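You operate a simulated robot arm through the tools that you are given. There is no shell and no other tool.

You are at the controls of a simulated robot arm. One attempt, no reset.

## Task
Connect the green plug, switch the box on, set its dial to green and turn the air on.
Fine: green valve open, the black knob by it at MID; the other plug stays in its holder.

It is judged by the outcome, as a careful person would: the job done as asked, and still so three seconds after it is handed in. It fails if anything else is knocked over, pushed out of place, dropped, spilled or broken.

## Robot
A 6-joint arm with a two-finger parallel gripper, fixed in place. Base frame: the origin is at the foot of the arm, x ahead of it, y to its left, z up. Readings come in m, rad, newtons and seconds.
With the tool pointing down near the work surface it reaches from about 0.58 to 0.94 m from the base axis. Its first joint turns from -2.601 to 2.601 rad. Payload 3.43 kg.
Tool frame: the origin (TCP) lies between the finger pads and is the grasp point; the fingertips stand 0.034 m ahead of it; z points along the fingers, y is the line along which they close. Largest opening 0.128 m; finger width 0.024, thickness 0.012; the body of the gripper, 0.048 by 0.13 m, starts 0.096 m behind the TCP.
Orientation is told as [roll, pitch, yaw] about the base's x, y, z axes, in that order, counted from this pose: with the fingers straight down and closing along the base's y, the tool's x points along the base's -x, its y along +y and its z along -z.

## Interface
- The arm moves only by the tool drive_tool. Its argument "rows" is a list of rows, each a list of 7 numbers: the shift along the tool's x, y, z in m, then the turn, a rotation vector about the tool's x, y, z in rad, then the gripper command, from -1 (shut) to 1 (fully open), values between in proportion. In form: [[x, y, z, rx, ry, rz, jaw], ...]. A call has 1 to 20 rows; each row is the pose to reach, as a shift and turn from the pose commanded when the call began, along the tool's axes at that moment. Rows are played at 5 a second. More than 0.05 m and 0.15 rad between two rows, or a gripper value outside its range, and nothing of the call is played. A pose out of reach is approached as far as the arm can. The call stops where the force on the tool passes 60 N (or 10 N more than at its start, if that is more) or the arm is blocked; 0.2 s more then pass. Each finger travels about 0.108 m/s and halts on what it meets, pressing with about 36 N; the grip force reading is that of the motor and also rises with nothing between the fingers. The clock runs only during rows and for 0.2 s after the last one: add rows that repeat a pose to give the fingers time. The reply holds the time, the measured pose of the TCP, the force on the tool along the base axes, the opening and the grip force, in the units named above and with some noise, with the torque about the TCP (base axes, N m) and any sound that the robot's microphone picked up.
- Cameras (640 x 400 px; columns grow to the right, rows downward): "scene" is fixed at [0.4, -0.4998, 1.6526]; the picture's right is [-0.94, 0.33, 0.00], its down [0.31, 0.86, -0.40] and it looks along [-0.14, -0.38, -0.91] (base axes); focal length 370 px, centre (320, 200). "wrist" rides on the gripper at [0.076, -0.011, -0.16] in the tool frame; the picture's right is [0.15, 0.99, 0.00], its down [-0.88, 0.13, -0.46] and it looks along [-0.45, 0.07, 0.89] (tool axes); focal length 234 px, centre (320, 200). There is no depth. A picture from a camera that has moved, and an enlarged one, comes with that camera's place and axes in the base frame and with its lens.
- grab_frame(camera): a new picture of that camera. No time passes.
- raise_lower(by): slides the trunk up (or, below 0, down) by that many m; the arm rides with it, the base frame stays. It gives what a move gives, with no picture.
- inspect(camera, box): a new picture of the part [left, top, right, bottom] of that camera's present view, enlarged. No time passes.
- job_done(): hands the job in; it is judged then, once.

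Nothing tells you positions but the pictures and the camera data. Unless the task says otherwise, let go and move clear before handing in.

The tools are called after "Call:" as a command line: name --pt "numbers of a row" for each row, then --argument value for the rest, lists and objects as JSON in quotes. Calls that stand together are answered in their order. drive_tool: Moves the arm, as the interface text tells. Its arguments: {"type":"object","properties":{"rows":{"type":"array"}},"required":["rows"]} The other tools are called the same way: raise_lower (by) slides the trunk up or down; grab_frame (camera) takes a picture; inspect (camera, box) takes an enlarged picture of a part of a camera's view; job_done () hands the job in.

At the start:

```text
time_s: 0.0
tcp_pos: [0.0545, -0.682, 1.1701]
ee_rot: [0.0, -0.001, -0.002]
ft_force: [0.4, 0.6, 0.2]
ft_torque: [-0.04, 0.04, -0.03]
width: 0.1279
grip_force: 0.1
trunk travel left (down, up): [-0.675, 0.035]
```

scene: 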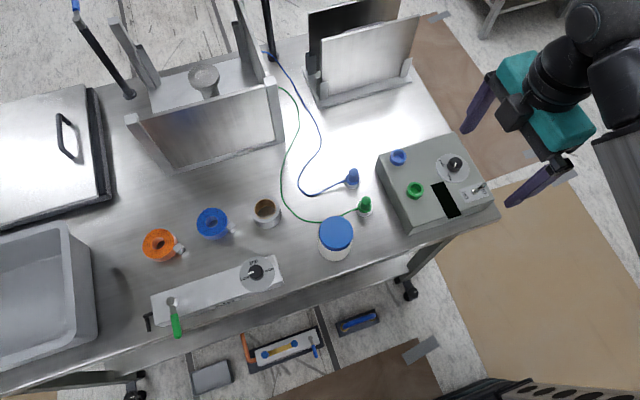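
wrist: 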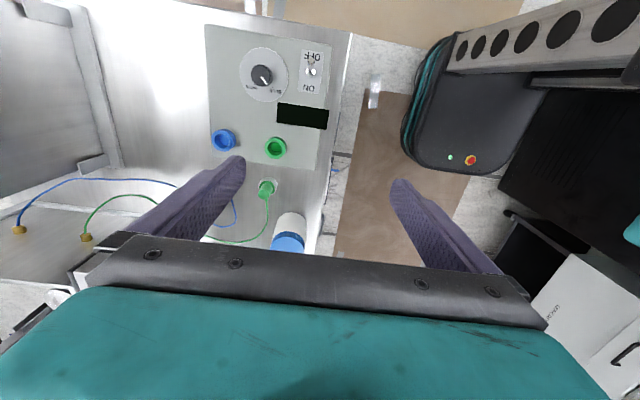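

I see a steel table with a grey box (blue and green sockets, a dial, a toggle switch), two plugs (blue and green) in holders, and a panel with a green-handled valve and a black knob. First I take closer views before moving.

Call:
inspect --camera "scene" --box '[320, 120, 510, 240]'

Call:
inspect --camera "scene" --box '[130, 240, 300, 350]'

Call:
inspect --camera "wrist" --box '[180, 10, 360, 260]'

Call:
inspect --camera "scene" --box '[440, 140, 500, 220]'

```text
3.33 times, centred on (415, 180) of scene
camera zoom: at [0.4, -0.4998, 1.6526], right [-0.94, 0.33, 0.0], down [0.31, 0.86, -0.4], along [-0.14, -0.38, -0.91], focal length 1234 px, centre (3, 267)
```

zoom: 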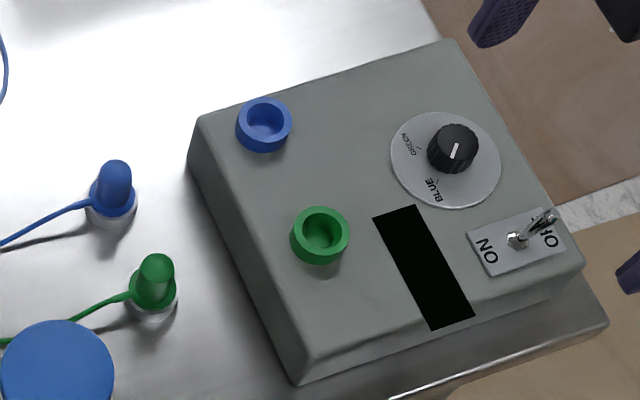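

```text
3.64 times, centred on (215, 295) of scene
camera zoom: at [0.4, -0.4998, 1.6526], right [-0.94, 0.33, 0.0], down [0.31, 0.86, -0.4], along [-0.14, -0.38, -0.91], focal length 1346 px, centre (702, -146)
```

zoom: 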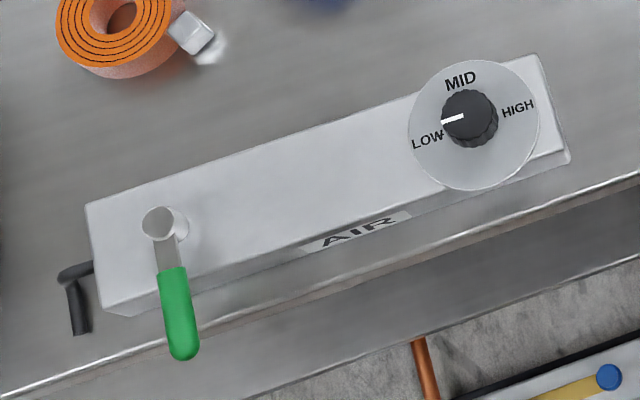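

```text
1.60 times, centred on (270, 135) of wrist
camera zoom: at [-0.022, -0.6931, 1.3283], right [-0.15, 0.99, 0.0], down [0.88, 0.13, 0.46], along [0.45, 0.07, -0.89], focal length 375 px, centre (400, 304)
```

zoom: 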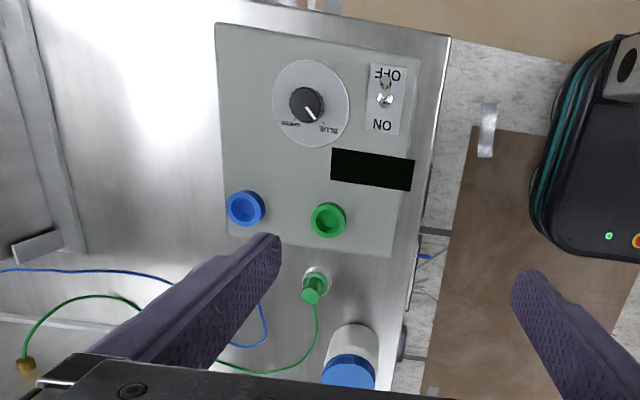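

```text
5.00 times, centred on (470, 180) of scene
camera zoom: at [0.4, -0.4998, 1.6526], right [-0.94, 0.33, 0.0], down [0.31, 0.86, -0.4], along [-0.14, -0.38, -0.91], focal length 1851 px, centre (-430, 300)
```

zoom: 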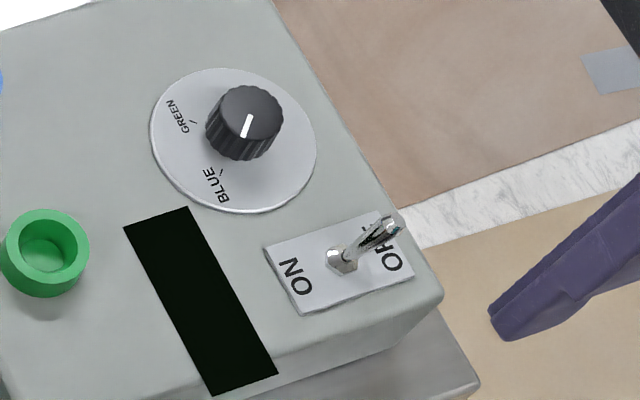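

The green plug stands at about (0.19, -0.775), top z≈0.914; the green socket at (0.09, -0.755), top z≈0.926; the dial at (-0.016, -0.78); the toggle at (-0.04, -0.712). I move over toward the plug to get a closer wrist picture.

Call:
drive_tool --pt "-0.025 -0.024 0.02 0 0 0 1" --pt "-0.05 -0.048 0.035 0 0 0 1" --pt "-0.075 -0.072 0.05 0 0 0 0.2" --pt "-0.0955 -0.093 0.07 0 0 0 -0.2" --pt "-0.0955 -0.093 0.07 0 0 0 -0.2"

Call:
grab_frame --camera "wrist"

Call:
grab_frame --camera "scene"

```text
time_s: 1.2
tcp_pos: [0.1481, -0.776, 1.0971]
ee_rot: [0.0, -0.001, -0.003]
ft_force: [0.5, -0.5, -0.2]
ft_torque: [-0.02, -0.02, 0.01]
width: 0.051
grip_force: 0.0
trunk travel left (down, up): [-0.675, 0.035]
```

```text
taken
camera wrist: at [0.073, -0.7865, 1.258], right [-0.15, 0.99, 0.0], down [0.88, 0.13, 0.46], along [0.45, 0.07, -0.89], focal length 234 px, centre (320, 200)
```

wrist: 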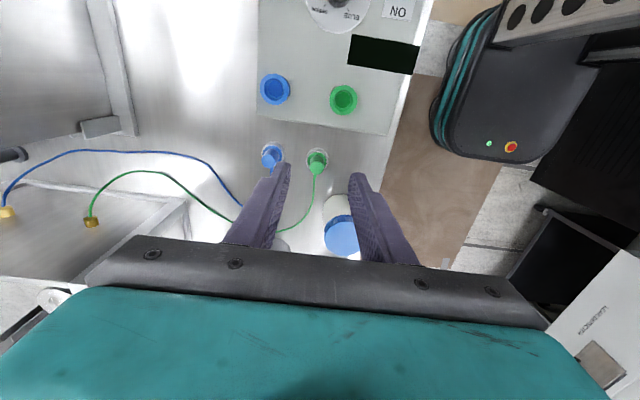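

```text
taken
```

scene: 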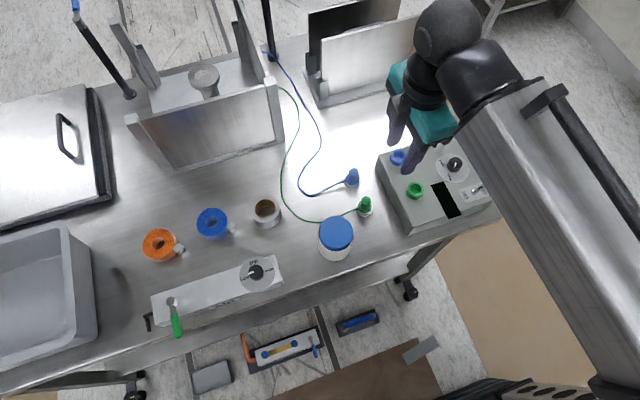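

The arm follows as expected. I zoom in on the plug, sockets and table to refine positions.

Call:
inspect --camera "wrist" --box '[240, 60, 400, 200]'

Call:
inspect --camera "scene" --box '[335, 150, 435, 230]'

```text
2.86 times, centred on (320, 130) of wrist
camera zoom: at [0.073, -0.7865, 1.258], right [-0.15, 0.99, 0.0], down [0.88, 0.13, 0.46], along [0.45, 0.07, -0.89], focal length 669 px, centre (320, 400)
```

zoom: 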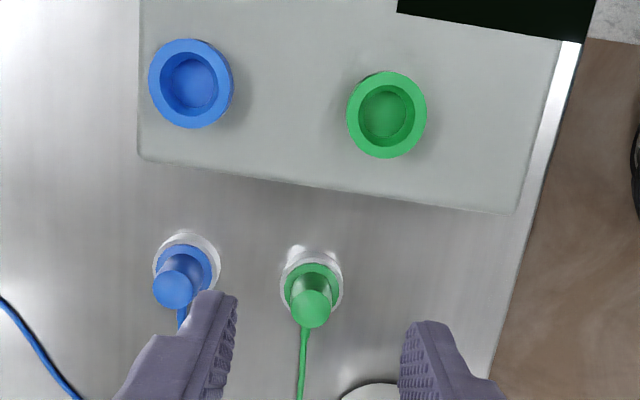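

```text
5.00 times, centred on (385, 190) of scene
camera zoom: at [0.4, -0.4998, 1.6526], right [-0.94, 0.33, 0.0], down [0.31, 0.86, -0.4], along [-0.14, -0.38, -0.91], focal length 1851 px, centre (-5, 250)
```

zoom: 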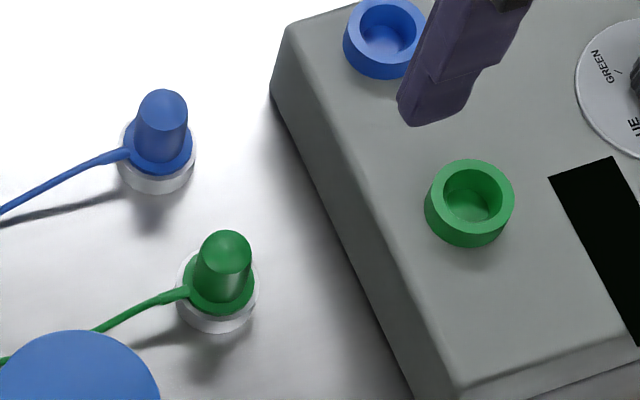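

Plug top centre is at about (0.1936, -0.774, 0.912) with its flange at z≈0.876; socket rim at (0.090, -0.755, 0.929). I go above the plug and check the alignment.

Call:
drive_tool --pt "-0.02 0.001 0.03 0 0 0 -0.2" --pt "-0.0455 0.002 0.06 0 0 0 -0.2" --pt "-0.0455 0.002 0.105 0 0 0 -0.2" --pt "-0.0455 0.002 0.127 0 0 0 -0.2" --pt "-0.0455 0.002 0.127 0 0 0 -0.2"

Call:
inspect --camera "wrist" --box '[220, 60, 420, 260]'

Call:
inspect --camera "scene" --box '[305, 110, 435, 230]'

```text
time_s: 2.4
tcp_pos: [0.194, -0.774, 0.9703]
ee_rot: [-0.001, 0.001, -0.003]
ft_force: [0.6, -0.6, -0.9]
ft_torque: [-0.01, 0.0, -0.01]
width: 0.0512
grip_force: 0.1
trunk travel left (down, up): [-0.675, 0.035]
```

```text
2.00 times, centred on (320, 160) of wrist
camera zoom: at [0.1184, -0.7837, 1.1303], right [-0.15, 0.99, 0.0], down [0.88, 0.13, 0.46], along [0.45, 0.07, -0.89], focal length 468 px, centre (320, 280)
```

zoom: 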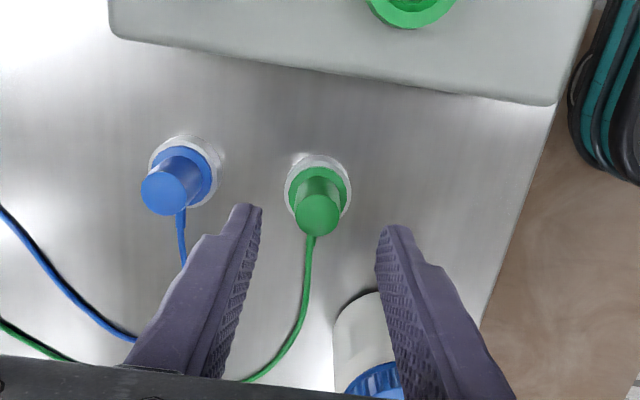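

```text
3.33 times, centred on (370, 170) of scene
camera zoom: at [0.4, -0.4998, 1.6526], right [-0.94, 0.33, 0.0], down [0.31, 0.86, -0.4], along [-0.14, -0.38, -0.91], focal length 1234 px, centre (153, 300)
```

zoom: 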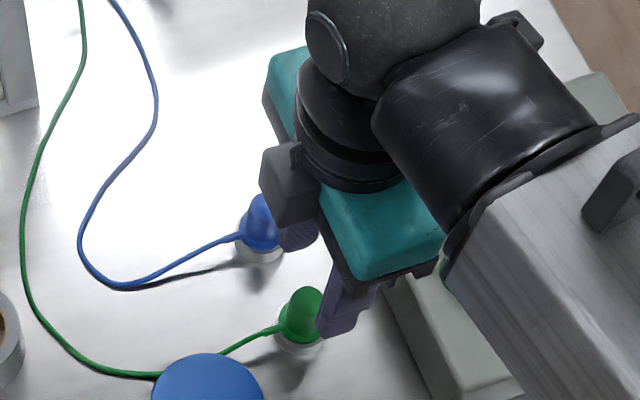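

Fingers straddle the plug symmetrically. I descend so the tips come just above the flange, and close.

Call:
drive_tool --pt "0 0 0.02 0 0 0 -0.2" --pt "0 0 0.04 0 0 0 -0.2" --pt "0 0 0.055 0 0 0 -0.2" --pt "0 0 0.055 0 0 0 -0.2"

Call:
inspect --camera "wrist" --box '[220, 100, 420, 260]'

Call:
inspect --camera "scene" --box '[325, 150, 415, 230]'

```text
time_s: 3.4
tcp_pos: [0.1957, -0.7741, 0.9167]
ee_rot: [0.0, 0.0, 0.001]
ft_force: [0.3, -0.1, 0.1]
ft_torque: [0.02, -0.01, -0.02]
width: 0.0512
grip_force: 0.0
trunk travel left (down, up): [-0.675, 0.035]
```

```text
2.50 times, centred on (320, 180) of wrist
camera zoom: at [0.1199, -0.7849, 1.076], right [-0.15, 0.99, 0.0], down [0.88, 0.13, 0.46], along [0.45, 0.07, -0.89], focal length 585 px, centre (320, 250)
```

zoom: 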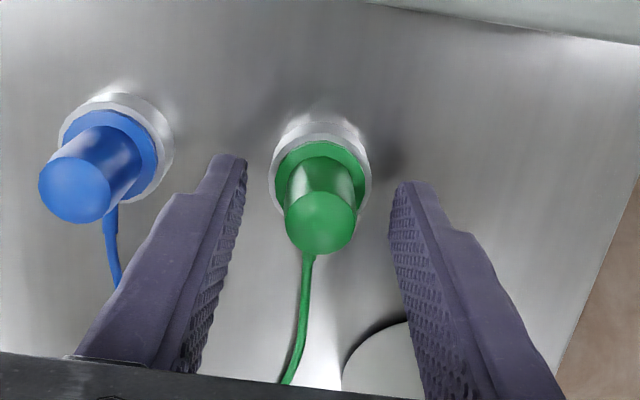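

```text
5.00 times, centred on (370, 190) of scene
camera zoom: at [0.4, -0.4998, 1.6526], right [-0.94, 0.33, 0.0], down [0.31, 0.86, -0.4], along [-0.14, -0.38, -0.91], focal length 1851 px, centre (70, 250)
```

zoom: 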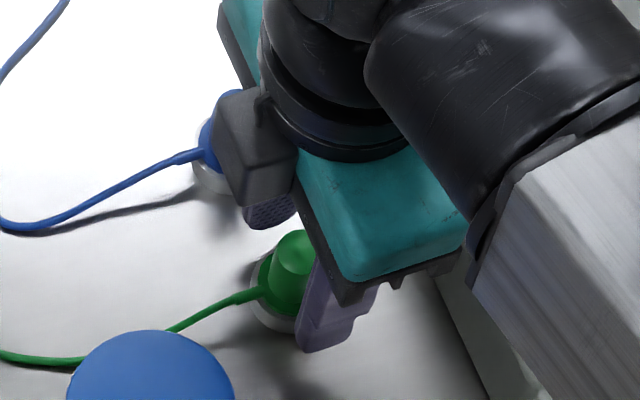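

Centred between the fingers, with about 1 cm to the flange. I lower 4 mm more and close.

Call:
drive_tool --pt "0.001 0 0.004 0 0 0 -0.2" --pt "0.001 0 0.004 0 0 0 -0.6" --pt "0.001 0 0.004 0 0 0 -1" --pt "0.001 0 0.004 0 0 0 -1" --pt "0.001 0 0.004 0 0 0 -1"

Call:
inspect --camera "wrist" --box '[220, 100, 420, 260]'

```text
time_s: 4.6
tcp_pos: [0.1947, -0.7748, 0.9118]
ee_rot: [-0.002, -0.001, -0.001]
ft_force: [0.0, -1.5, 7.0]
ft_torque: [-0.1, 0.01, 0.05]
width: 0.0212
grip_force: 36.1
trunk travel left (down, up): [-0.675, 0.035]
```

```text
2.50 times, centred on (320, 180) of wrist
camera zoom: at [0.1189, -0.7846, 1.0729], right [-0.15, 0.99, 0.0], down [0.88, 0.13, 0.46], along [0.45, 0.07, -0.89], focal length 585 px, centre (320, 250)
```

zoom: 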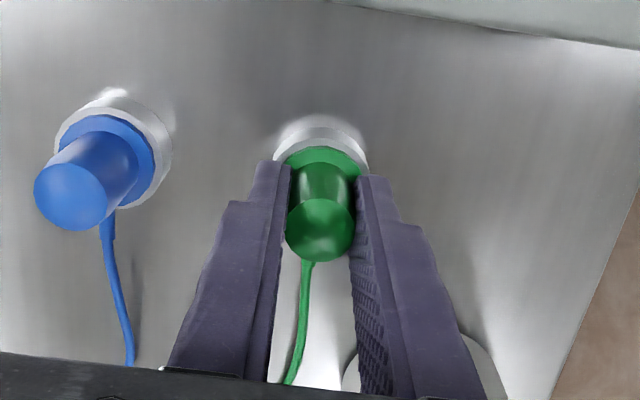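

The plug is gripped (0.021 m wide). I lift it straight up.

Call:
drive_tool --pt "0 0 -0.01 0 0 0 -1" --pt "0 0 -0.03 0 0 0 -1" --pt "0 0 -0.06 0 0 0 -1" --pt "0 0 -0.1 0 0 0 -1" --pt "0 0 -0.1 0 0 0 -1"

Call:
inspect --camera "wrist" --box '[200, 60, 440, 260]'

Call:
inspect --camera "scene" --box '[325, 120, 435, 230]'

```text
time_s: 5.8
tcp_pos: [0.1924, -0.7756, 1.0112]
ee_rot: [0.001, 0.001, 0.001]
ft_force: [0.1, -0.4, -0.7]
ft_torque: [0.03, 0.0, -0.01]
width: 0.0211
grip_force: 36.2
trunk travel left (down, up): [-0.675, 0.035]
```

```text
2.00 times, centred on (320, 160) of wrist
camera zoom: at [0.1174, -0.784, 1.1712], right [-0.15, 0.99, 0.0], down [0.88, 0.13, 0.46], along [0.45, 0.07, -0.89], focal length 468 px, centre (320, 280)
```

zoom: 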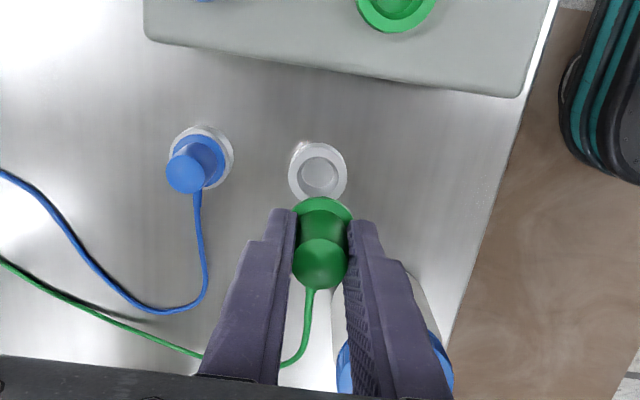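

```text
3.64 times, centred on (380, 175) of scene
camera zoom: at [0.4, -0.4998, 1.6526], right [-0.94, 0.33, 0.0], down [0.31, 0.86, -0.4], along [-0.14, -0.38, -0.91], focal length 1346 px, centre (102, 291)
```

zoom: 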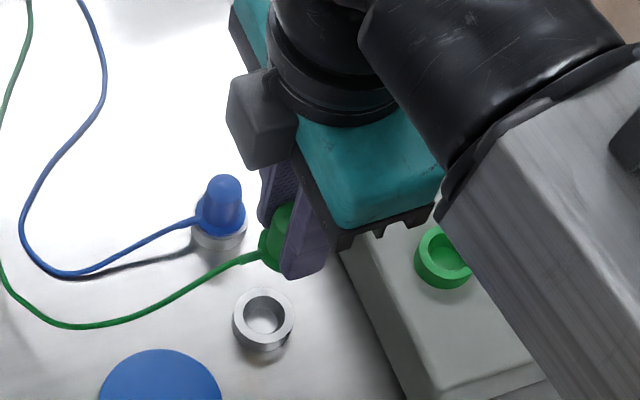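

The plug is out of its holder. I move it above the green socket.

Call:
drive_tool --pt "0.03 0.006 -0.005 0 0 0 -1" --pt "0.06 0.012 -0.005 0 0 0 -1" --pt "0.085 0.017 -0.005 0 0 0 -1" --pt "0.1025 0.0195 0 0 0 0 -1" --pt "0.1025 0.0195 0.01 0 0 0 -1" --pt "0.1025 0.0195 0.01 0 0 0 -1"

Call:
inspect --camera "wrist" --box '[220, 60, 420, 220]'

Call:
inspect --camera "scene" --box '[355, 130, 445, 220]'

```text
time_s: 7.2
tcp_pos: [0.0918, -0.755, 1.0026]
ee_rot: [0.001, -0.001, -0.003]
ft_force: [0.2, 0.7, 0.0]
ft_torque: [0.0, -0.01, 0.01]
width: 0.0212
grip_force: 35.6
trunk travel left (down, up): [-0.675, 0.035]
```

```text
2.50 times, centred on (320, 140) of wrist
camera zoom: at [0.0159, -0.7653, 1.1617], right [-0.15, 0.99, 0.0], down [0.88, 0.13, 0.46], along [0.45, 0.07, -0.89], focal length 585 px, centre (320, 350)
```

zoom: 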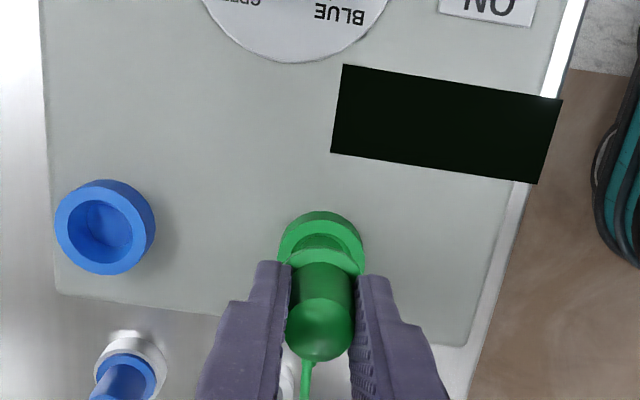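

```text
4.44 times, centred on (400, 175) of scene
camera zoom: at [0.4, -0.4998, 1.6526], right [-0.94, 0.33, 0.0], down [0.31, 0.86, -0.4], along [-0.14, -0.38, -0.91], focal length 1645 px, centre (-36, 311)
```

zoom: 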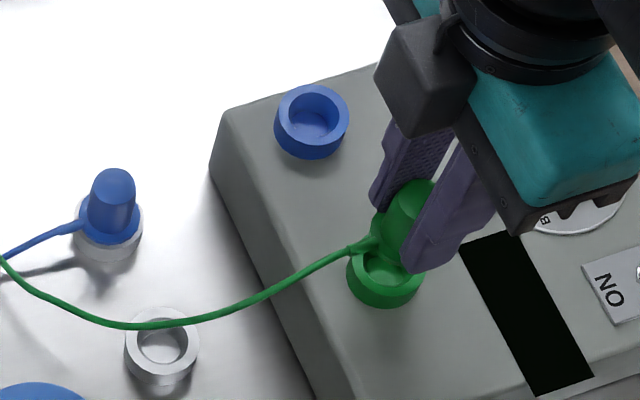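

Plug is about over the socket. I zoom further to check the fine alignment.

Call:
inspect --camera "wrist" --box '[290, 135, 350, 185]'

Call:
inspect --camera "scene" --box '[395, 160, 445, 200]'

Call:
inspect --camera "wrist" --box '[230, 120, 300, 180]'

```text
8.00 times, centred on (320, 160) of wrist
camera zoom: at [0.0159, -0.7653, 1.1617], right [-0.15, 0.99, 0.0], down [0.88, 0.13, 0.46], along [0.45, 0.07, -0.89], focal length 1873 px, centre (320, 520)
```

zoom: 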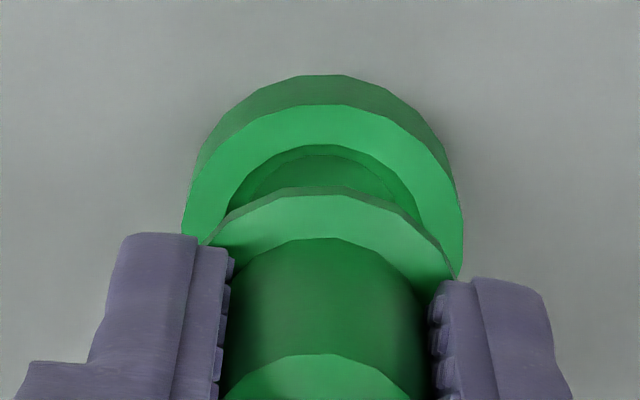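

```text
10.00 times, centred on (420, 180) of scene
camera zoom: at [0.4, -0.4998, 1.6526], right [-0.94, 0.33, 0.0], down [0.31, 0.86, -0.4], along [-0.14, -0.38, -0.91], focal length 3701 px, centre (-680, 400)
```

zoom: 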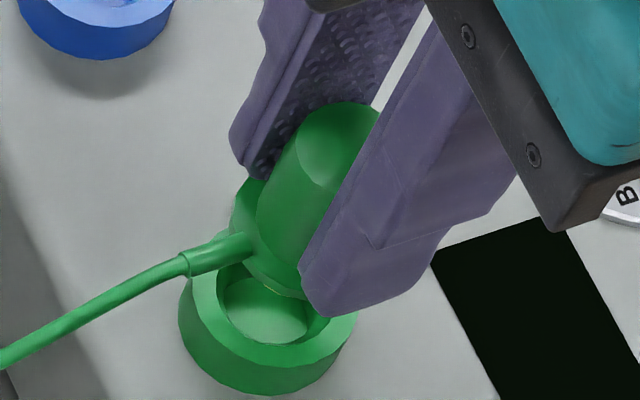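

```text
6.67 times, centred on (265, 150) of wrist
camera zoom: at [0.0159, -0.7653, 1.1617], right [-0.15, 0.99, 0.0], down [0.88, 0.13, 0.46], along [0.45, 0.07, -0.89], focal length 1561 px, centre (687, 533)
```

zoom: 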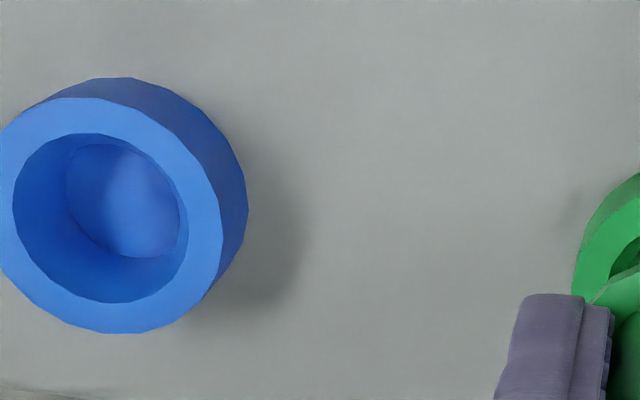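

Both views agree the plug is aligned within about a millimetre. I descend in small steps, watching the force.

Call:
drive_tool --pt "-0.0005 0.0003 0.003 0 0 0 -1" --pt "-0.0005 0.0003 0.006 0 0 0 -1" --pt "-0.0005 0.0003 0.009 0 0 0 -1" --pt "-0.0005 0.0003 0.009 0 0 0 -1"

Call:
inspect --camera "wrist" --box '[290, 135, 350, 185]'

Call:
inspect --camera "scene" --box '[395, 160, 445, 200]'

```text
time_s: 8.2
tcp_pos: [0.0913, -0.7542, 0.9941]
ee_rot: [0.002, 0.0, -0.002]
ft_force: [0.0, -1.0, 0.1]
ft_torque: [-0.01, -0.02, -0.01]
width: 0.0213
grip_force: 35.7
trunk travel left (down, up): [-0.675, 0.035]
```

```text
8.00 times, centred on (320, 160) of wrist
camera zoom: at [0.0163, -0.7643, 1.1531], right [-0.15, 0.99, 0.0], down [0.88, 0.13, 0.46], along [0.45, 0.07, -0.89], focal length 1873 px, centre (320, 520)
```

zoom: 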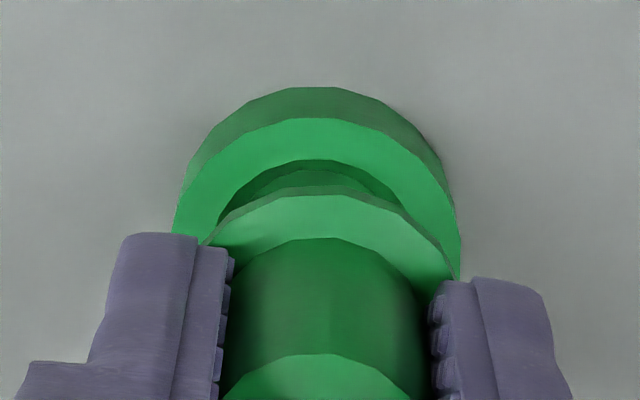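

```text
10.00 times, centred on (420, 180) of scene
camera zoom: at [0.4, -0.4998, 1.6526], right [-0.94, 0.33, 0.0], down [0.31, 0.86, -0.4], along [-0.14, -0.38, -0.91], focal length 3701 px, centre (-680, 400)
```

zoom: 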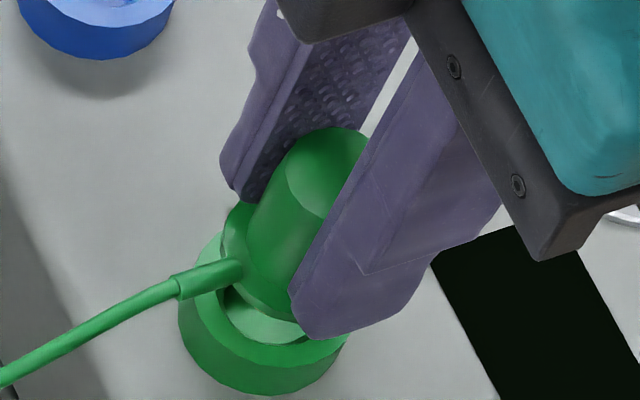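

Relative to the socket the plug should go about 1 mm toward -y. I correct and continue down gently.

Call:
drive_tool --pt "-0.0005 -0.0009 0 0 0 0 -1" --pt "-0.0005 -0.0009 0.004 0 0 0 -1" --pt "-0.0005 -0.0009 0.008 0 0 0 -1" --pt "-0.0005 -0.0009 0.011 0 0 0 -1"

Call:
inspect --camera "wrist" --box '[290, 135, 350, 185]'

Call:
inspect --camera "scene" --box '[395, 160, 445, 200]'

```text
time_s: 9.2
tcp_pos: [0.0916, -0.7548, 0.9834]
ee_rot: [-0.001, 0.001, 0.001]
ft_force: [-0.4, -0.4, 0.0]
ft_torque: [0.02, 0.02, -0.03]
width: 0.0209
grip_force: 36.2
trunk travel left (down, up): [-0.675, 0.035]
```

```text
8.00 times, centred on (320, 160) of wrist
camera zoom: at [0.0169, -0.7654, 1.1424], right [-0.15, 0.99, 0.0], down [0.88, 0.13, 0.46], along [0.45, 0.07, -0.89], focal length 1873 px, centre (320, 520)
```

zoom: 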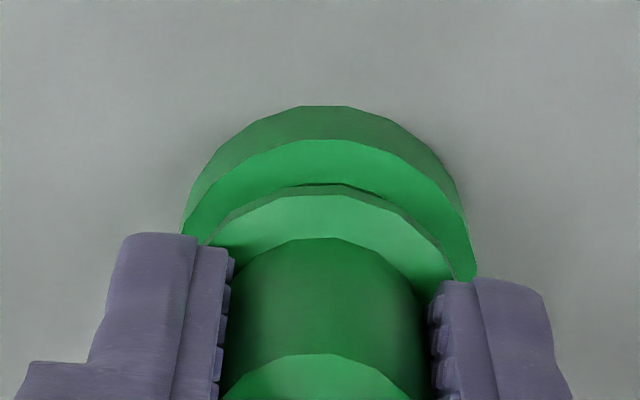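

```text
10.00 times, centred on (420, 180) of scene
camera zoom: at [0.4, -0.4998, 1.6526], right [-0.94, 0.33, 0.0], down [0.31, 0.86, -0.4], along [-0.14, -0.38, -0.91], focal length 3701 px, centre (-680, 400)
```

zoom: 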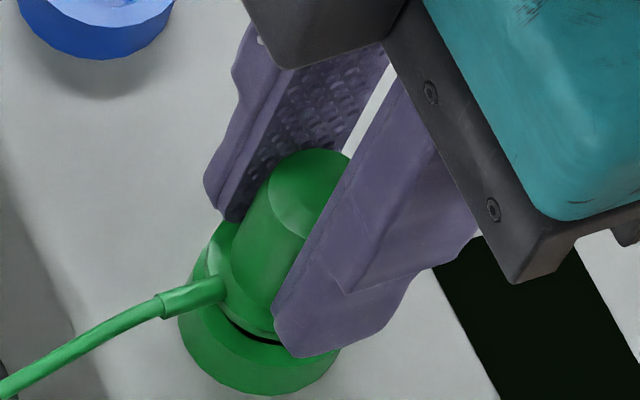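

Well centred, no contact force so far. I continue down in 2 mm steps.

Call:
drive_tool --pt "0 -0.0001 0.002 0 0 0 -1" --pt "0 -0.0001 0.004 0 0 0 -1" --pt "0 -0.0001 0.006 0 0 0 -1" --pt "0 -0.0001 0.008 0 0 0 -1"

Call:
inspect --camera "wrist" --box '[290, 135, 350, 185]'

Call:
inspect --camera "scene" --box '[395, 160, 445, 200]'

```text
time_s: 10.2
tcp_pos: [0.0908, -0.7554, 0.9747]
ee_rot: [0.0, 0.0, -0.001]
ft_force: [-0.7, 0.6, 0.1]
ft_torque: [0.04, 0.0, 0.0]
width: 0.0209
grip_force: 36.0
trunk travel left (down, up): [-0.675, 0.035]
```

```text
8.00 times, centred on (320, 160) of wrist
camera zoom: at [0.0166, -0.7657, 1.1343], right [-0.15, 0.99, 0.0], down [0.88, 0.13, 0.46], along [0.45, 0.07, -0.89], focal length 1873 px, centre (320, 520)
```

zoom: 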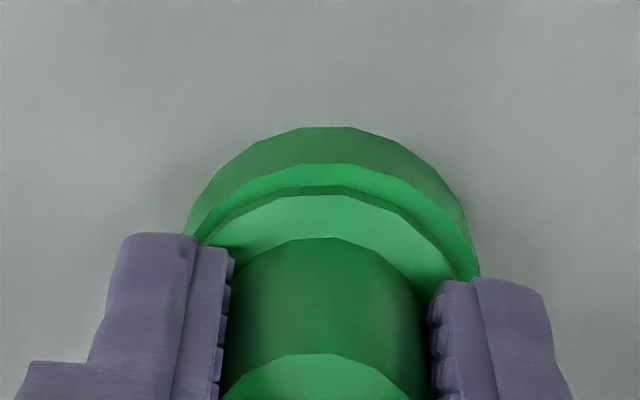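

```text
10.00 times, centred on (420, 180) of scene
camera zoom: at [0.4, -0.4998, 1.6526], right [-0.94, 0.33, 0.0], down [0.31, 0.86, -0.4], along [-0.14, -0.38, -0.91], focal length 3701 px, centre (-680, 400)
```

zoom: 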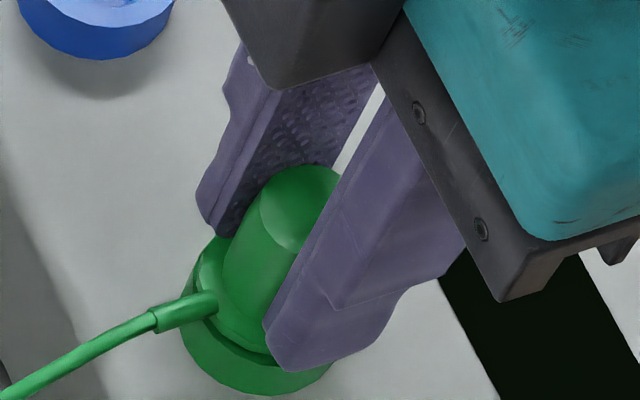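

Still free; the pin seems to be going in. Continuing down until it seats.

Call:
drive_tool --pt "0 0 0.002 0 0 0 -1" --pt "0 0 0.004 0 0 0 -1" --pt "0 0 0.006 0 0 0 -1"

Call:
inspect --camera "wrist" --box '[290, 135, 350, 185]'

Call:
inspect --camera "scene" --box '[395, 160, 445, 200]'

```text
time_s: 11.0
tcp_pos: [0.0919, -0.7544, 0.9736]
ee_rot: [-0.008, 0.0, -0.002]
ft_force: [-3.8, -4.3, 38.1]
ft_torque: [0.0, 0.17, 0.07]
width: 0.0211
grip_force: 35.5
trunk travel left (down, up): [-0.675, 0.035]
heard: snap
```

```text
8.00 times, centred on (320, 160) of wrist
camera zoom: at [0.016, -0.7635, 1.1332], right [-0.15, 0.99, -0.01], down [0.88, 0.13, 0.45], along [0.45, 0.06, -0.89], focal length 1873 px, centre (320, 520)
```

zoom: 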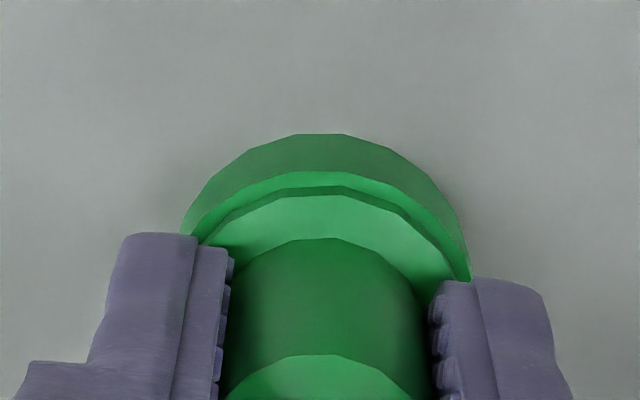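

```text
10.00 times, centred on (420, 180) of scene
camera zoom: at [0.4, -0.4998, 1.6526], right [-0.94, 0.33, 0.0], down [0.31, 0.86, -0.4], along [-0.14, -0.38, -0.91], focal length 3701 px, centre (-680, 400)
```

zoom: 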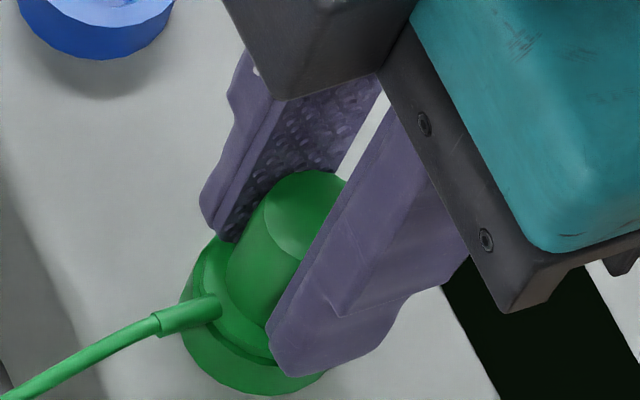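

A snap: the plug is seated. I relieve the pressing force, open the fingers and rise straight up.

Call:
drive_tool --pt "0 0 -0.004 0 0 0 -1" --pt "0 0 -0.004 0 0 0 -0.6" --pt "0 0 -0.004 0 0 0 -0.3" --pt "0 0 -0.004 0 0 0 -0.3" --pt "0 0 -0.03 0 0 0 -0.3" --pt "0 0 -0.06 0 0 0 -0.3" --pt "0 0 -0.1 0 0 0 -0.3" --pt "0 0 -0.1 0 0 0 -0.3"

Call:
grab_frame --camera "wrist"

Call:
inspect --camera "scene" --box '[325, 120, 505, 240]'

```text
time_s: 12.8
tcp_pos: [0.0916, -0.7556, 1.0677]
ee_rot: [-0.001, 0.0, 0.0]
ft_force: [-0.3, -0.6, -0.4]
ft_torque: [-0.03, -0.03, -0.02]
width: 0.0446
grip_force: 0.0
trunk travel left (down, up): [-0.675, 0.035]
```

```text
taken
camera wrist: at [0.0164, -0.7655, 1.2265], right [-0.15, 0.99, 0.0], down [0.88, 0.13, 0.46], along [0.45, 0.07, -0.89], focal length 234 px, centre (320, 200)
```

wrist: 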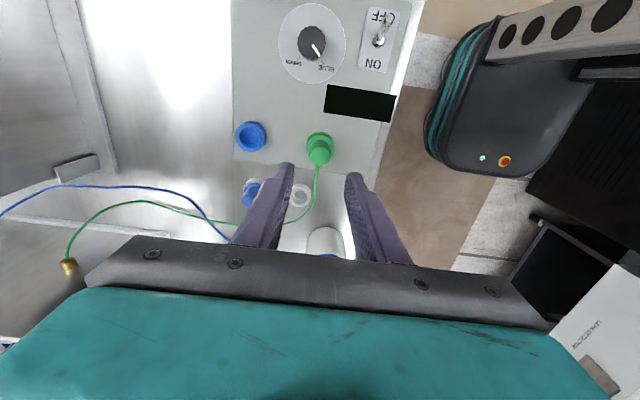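

```text
3.33 times, centred on (415, 180) of scene
camera zoom: at [0.4, -0.4998, 1.6526], right [-0.94, 0.33, 0.0], down [0.31, 0.86, -0.4], along [-0.14, -0.38, -0.91], focal length 1234 px, centre (3, 267)
```

zoom: 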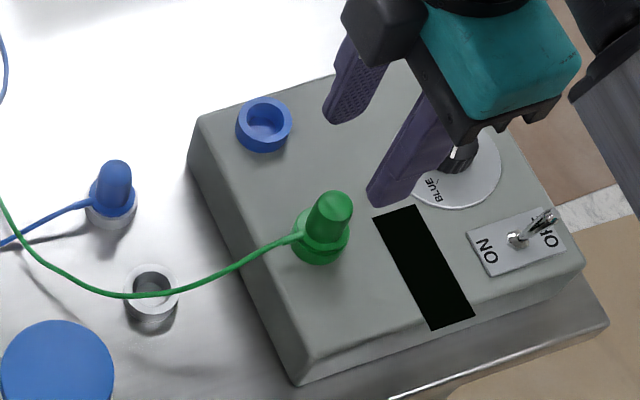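

The plug sits in the green socket. Next is the toggle: I close the fingers and move to the OFF side of the lever, above the box, for a close look.

Call:
drive_tool --pt "0.045 0.011 0 0 0 0 -0.7" --pt "0.09 0.022 0 0 0 0 -1" --pt "0.135 0.033 0.01 0 0 0 -1" --pt "0.1716 0.0436 0.038 0 0 0 -1" --pt "0.1716 0.0436 0.038 0 0 0 -1"

Call:
grab_frame --camera "wrist"

Call:
inspect --camera "wrist" --box '[220, 80, 420, 240]'

Call:
inspect --camera "scene" --box '[425, 130, 545, 220]'

```text
time_s: 14.0
tcp_pos: [-0.0785, -0.7127, 1.0307]
ee_rot: [0.0, -0.002, -0.001]
ft_force: [-0.3, 0.7, -0.4]
ft_torque: [-0.02, -0.04, 0.01]
width: 0.0
grip_force: 33.3
trunk travel left (down, up): [-0.675, 0.035]
```

```text
taken
camera wrist: at [-0.1548, -0.723, 1.1903], right [-0.15, 0.99, 0.0], down [0.88, 0.13, 0.46], along [0.45, 0.07, -0.89], focal length 234 px, centre (320, 200)
```

wrist: 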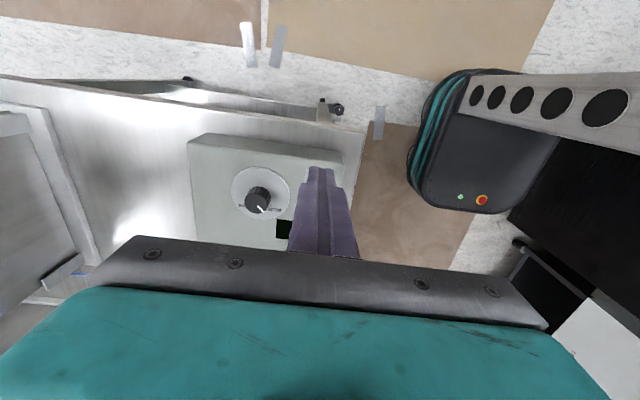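

```text
2.50 times, centred on (320, 160) of wrist
camera zoom: at [-0.1548, -0.723, 1.1903], right [-0.15, 0.99, 0.0], down [0.88, 0.13, 0.46], along [0.45, 0.07, -0.89], focal length 585 px, centre (320, 300)
```

zoom: 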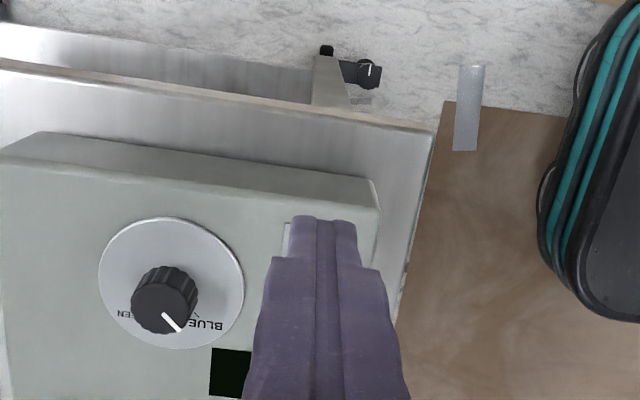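

```text
4.44 times, centred on (485, 175) of scene
camera zoom: at [0.4, -0.4998, 1.6526], right [-0.94, 0.33, 0.0], down [0.31, 0.86, -0.4], along [-0.14, -0.38, -0.91], focal length 1645 px, centre (-413, 311)
```

zoom: 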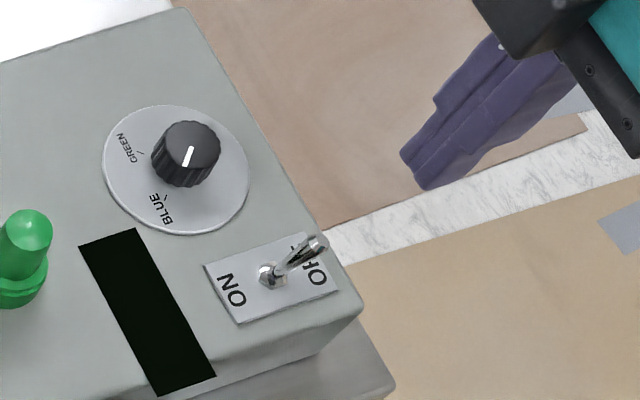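

The lever tip is at about (-0.045, -0.711, 0.946), leaning to OFF (-x). I lower the closed fingers on its -x side, keeping above the box top, then push toward +x.

Call:
drive_tool --pt "0.002 0.001 0.03 0 0 0 -1" --pt "0.002 0.001 0.055 0 0 0 -1" --pt "0.002 0.001 0.066 0 0 0 -1" --pt "0.002 0.001 0.066 0 0 0 -1"

Call:
inspect --camera "scene" --box '[425, 130, 545, 220]'

Call:
inspect --camera "wrist" --box '[240, 100, 400, 220]'

```text
time_s: 15.0
tcp_pos: [-0.0788, -0.7096, 0.9647]
ee_rot: [0.002, 0.002, -0.001]
ft_force: [1.4, 0.6, 0.4]
ft_torque: [0.03, 0.0, 0.03]
width: 0.0001
grip_force: 33.0
trunk travel left (down, up): [-0.675, 0.035]
```

```text
4.44 times, centred on (485, 175) of scene
camera zoom: at [0.4, -0.4998, 1.6526], right [-0.94, 0.33, 0.0], down [0.31, 0.86, -0.4], along [-0.14, -0.38, -0.91], focal length 1645 px, centre (-413, 311)
```

zoom: 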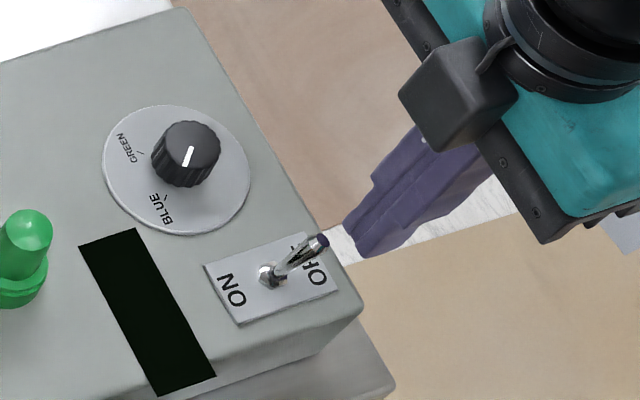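

```text
3.33 times, centred on (320, 160) of wrist
camera zoom: at [-0.1557, -0.7206, 1.1241], right [-0.15, 0.99, 0.0], down [0.88, 0.13, 0.46], along [0.45, 0.07, -0.89], focal length 781 px, centre (320, 333)
```

zoom: 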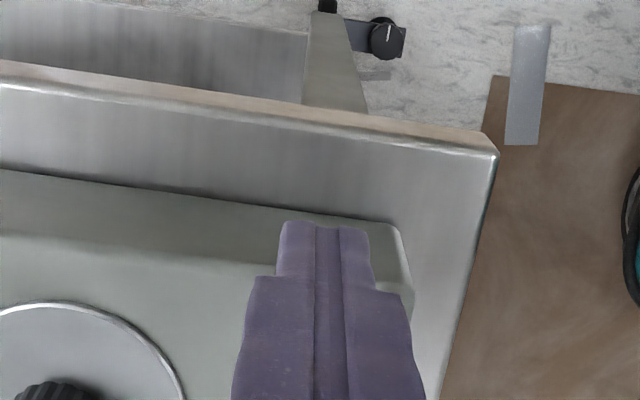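

Fingers stand right behind the lever. Pushing toward +x.

Call:
drive_tool --pt "-0.01 0 0 0 0 0 -1" --pt "-0.018 0 0 0 0 0 -1" --pt "-0.024 0 0 0 0 0 -1" --pt "-0.03 0 0 0 0 0 -1" --pt "-0.036 0 0 0 0 0 -1" --pt "-0.04 0 0 0 0 0 -1"

Call:
inspect --camera "scene" --box '[425, 130, 545, 220]'

```text
time_s: 16.4
tcp_pos: [-0.0423, -0.7095, 0.965]
ee_rot: [-0.001, 0.0, -0.003]
ft_force: [-4.6, 0.6, -0.7]
ft_torque: [-0.02, 0.15, -0.01]
width: 0.0
grip_force: 32.5
trunk travel left (down, up): [-0.675, 0.035]
```

```text
4.44 times, centred on (485, 175) of scene
camera zoom: at [0.4, -0.4998, 1.6526], right [-0.94, 0.33, 0.0], down [0.31, 0.86, -0.4], along [-0.14, -0.38, -0.91], focal length 1645 px, centre (-413, 311)
```

zoom: 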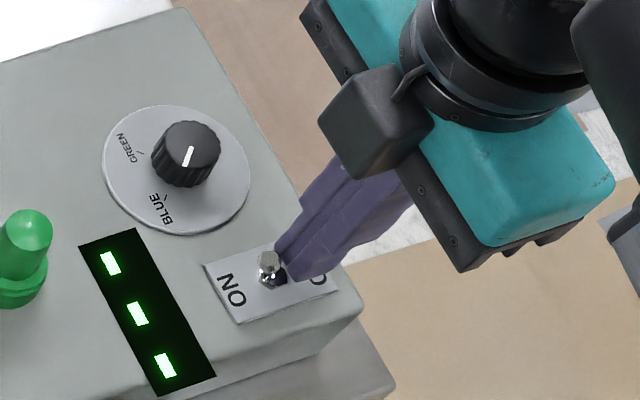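

The display has lit up: the switch is past its middle. I push a bit further so it rests fully at ON.

Call:
drive_tool --pt "-0.004 0 0 0 0 0 -1" --pt "-0.008 0 0 0 0 0 -1" --pt "-0.011 0 0 0 0 0 -1" --pt "-0.011 0 0 0 0 0 -1"

Call:
inspect --camera "scene" --box '[425, 130, 545, 220]'

```text
time_s: 17.4
tcp_pos: [-0.0403, -0.7111, 0.966]
ee_rot: [0.0, 0.016, -0.006]
ft_force: [-47.1, -5.1, 5.7]
ft_torque: [-0.3, 1.52, 0.01]
width: 0.0002
grip_force: 33.4
trunk travel left (down, up): [-0.675, 0.035]
```

```text
4.44 times, centred on (485, 175) of scene
camera zoom: at [0.4, -0.4998, 1.6526], right [-0.94, 0.33, 0.0], down [0.31, 0.86, -0.4], along [-0.14, -0.38, -0.91], focal length 1645 px, centre (-413, 311)
```

zoom: 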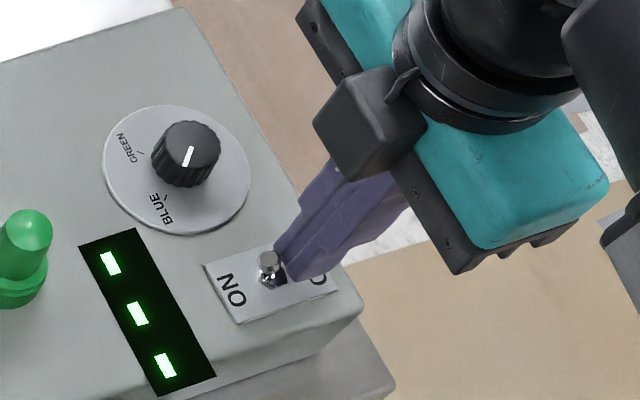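

It is at its stop. I back off and rise, then check the lever and display.

Call:
drive_tool --pt "0.012 0 0 0 0 0 -1" --pt "0.035 0 0 0 0 0 -1" --pt "0.035 0 -0.04 0 0 0 -1" --pt "0.035 0 -0.07 0 0 0 -1" --pt "0.035 0 -0.07 0 0 0 -1"

Call:
inspect --camera "scene" --box '[425, 130, 545, 220]'

Call:
inspect --camera "scene" --box '[325, 120, 505, 240]'

```text
time_s: 18.6
tcp_pos: [-0.0663, -0.7119, 1.0346]
ee_rot: [0.0, 0.001, -0.001]
ft_force: [-0.4, -1.6, -0.2]
ft_torque: [0.02, -0.03, 0.01]
width: 0.0
grip_force: 32.9
trunk travel left (down, up): [-0.675, 0.035]
```

```text
4.44 times, centred on (485, 175) of scene
camera zoom: at [0.4, -0.4998, 1.6526], right [-0.94, 0.33, 0.0], down [0.31, 0.86, -0.4], along [-0.14, -0.38, -0.91], focal length 1645 px, centre (-413, 311)
```

zoom: 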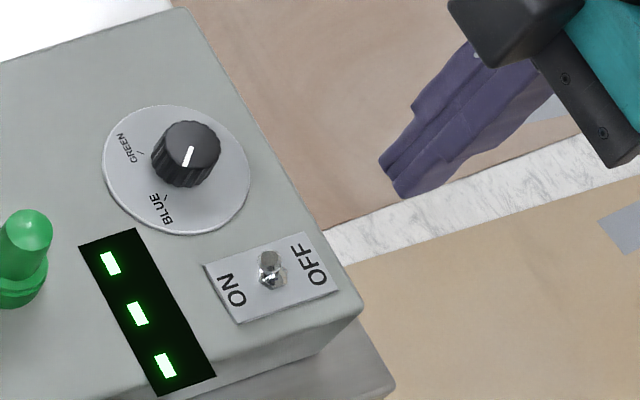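

```text
3.33 times, centred on (415, 180) of scene
camera zoom: at [0.4, -0.4998, 1.6526], right [-0.94, 0.33, 0.0], down [0.31, 0.86, -0.4], along [-0.14, -0.38, -0.91], focal length 1234 px, centre (3, 267)
```

zoom: 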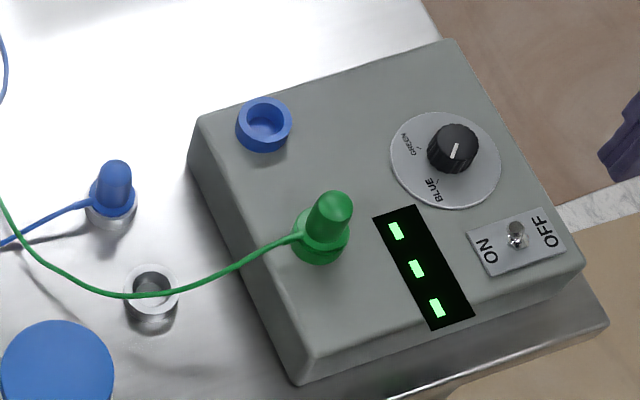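

The box is on and nothing has shifted. The dial pointer sits at BLUE (about +45° from +x); GREEN is about 90° clockwise seen from above. I move above the dial and open the fingers.

Call:
drive_tool --pt "-0.017 -0.023 0 0 0 0 -0.6" --pt "-0.034 -0.046 0 0 0 0 -0.1" --pt "-0.0503 -0.068 0 0 0 0 -0.1" --pt "-0.0503 -0.068 0 0 0 0 -0.1" --pt "-0.0503 -0.068 0 0 0 0 -0.1"

Call:
inspect --camera "wrist" --box '[220, 80, 420, 240]'

```text
time_s: 19.8
tcp_pos: [-0.0157, -0.7774, 1.0347]
ee_rot: [0.001, 0.0, 0.0]
ft_force: [-0.1, 0.0, -0.3]
ft_torque: [0.0, 0.0, 0.03]
width: 0.0575
grip_force: 0.1
trunk travel left (down, up): [-0.675, 0.035]
```

```text
2.50 times, centred on (320, 160) of wrist
camera zoom: at [-0.0904, -0.7877, 1.1942], right [-0.15, 0.99, 0.0], down [0.88, 0.13, 0.46], along [0.45, 0.07, -0.89], focal length 585 px, centre (320, 300)
```

zoom: 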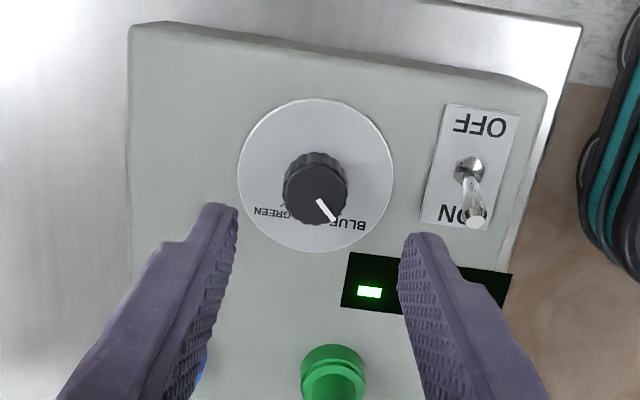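

Toggle is clearly at ON. The dial knob centre is right under the TCP (-0.016, -0.7785). I descend around the knob and close.

Call:
drive_tool --pt "0 -0.001 0.03 0 0 0 -0.1" --pt "0 -0.001 0.06 0 0 0 -0.1" --pt "0 -0.001 0.076 0 0 0 -0.1" --pt "0 -0.001 0.076 0 0 0 -0.4" --pt "0 -0.001 0.076 0 0 0 -1" --pt "0 -0.001 0.076 0 0 0 -1"

Call:
inspect --camera "wrist" --box '[260, 110, 380, 210]'

```text
time_s: 21.2
tcp_pos: [-0.014, -0.7803, 0.9587]
ee_rot: [-0.004, 0.001, -0.001]
ft_force: [-0.3, -10.9, 2.4]
ft_torque: [-0.25, -0.05, -0.02]
width: 0.0299
grip_force: 45.3
trunk travel left (down, up): [-0.675, 0.035]
```

```text
4.00 times, centred on (320, 160) of wrist
camera zoom: at [-0.0899, -0.7896, 1.1179], right [-0.15, 0.99, 0.0], down [0.88, 0.13, 0.46], along [0.45, 0.06, -0.89], focal length 937 px, centre (320, 360)
```

zoom: 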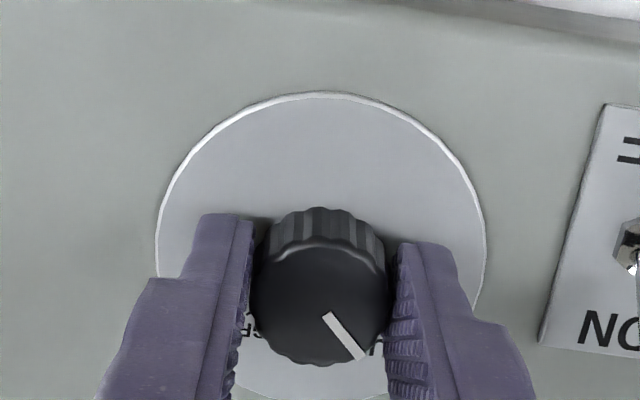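

The knob is gripped. I turn it clockwise seen from above (positive about tool z), first part, and check.

Call:
drive_tool --pt "0.0005 -0.001 0 0 0 0.1 -1" --pt "0.001 -0.001 0 0 0 0.2 -1" --pt "0.001 -0.001 0 0 0 0.3 -1" --pt "0.001 -0.001 0 0 0 0.4 -1" --pt "0.001 -0.001 0 0 0 0.5 -1"

Call:
inspect --camera "wrist" --box '[260, 110, 380, 210]'

Call:
inspect --camera "scene" --box '[395, 130, 515, 220]'

```text
time_s: 22.4
tcp_pos: [-0.0143, -0.7806, 0.9591]
ee_rot: [0.002, -0.001, -0.503]
ft_force: [8.1, -1.7, 1.0]
ft_torque: [-0.19, -0.51, 0.03]
width: 0.0297
grip_force: 44.8
trunk travel left (down, up): [-0.675, 0.035]
```

```text
4.00 times, centred on (320, 160) of wrist
camera zoom: at [-0.0863, -0.7528, 1.1179], right [0.35, 0.94, 0.0], down [0.83, -0.31, 0.46], along [0.43, -0.16, -0.89], focal length 937 px, centre (320, 360)
```

zoom: 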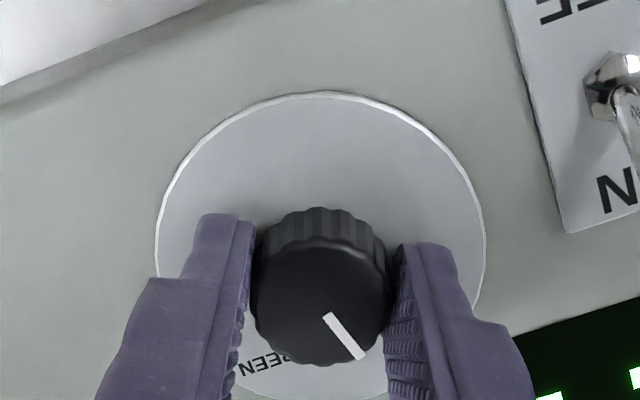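

```text
4.44 times, centred on (455, 175) of scene
camera zoom: at [0.4, -0.4998, 1.6526], right [-0.94, 0.33, 0.0], down [0.31, 0.86, -0.4], along [-0.14, -0.38, -0.91], focal length 1645 px, centre (-280, 311)
```

zoom: 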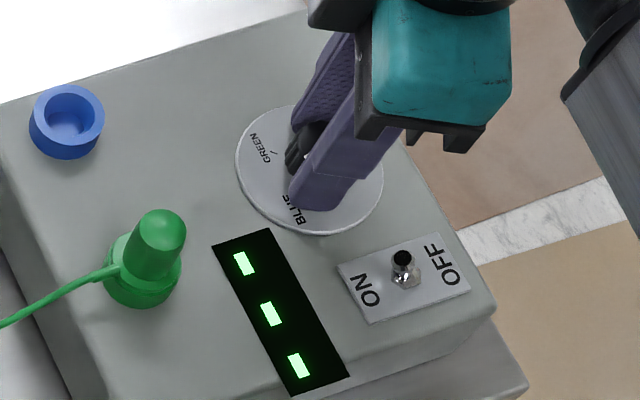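

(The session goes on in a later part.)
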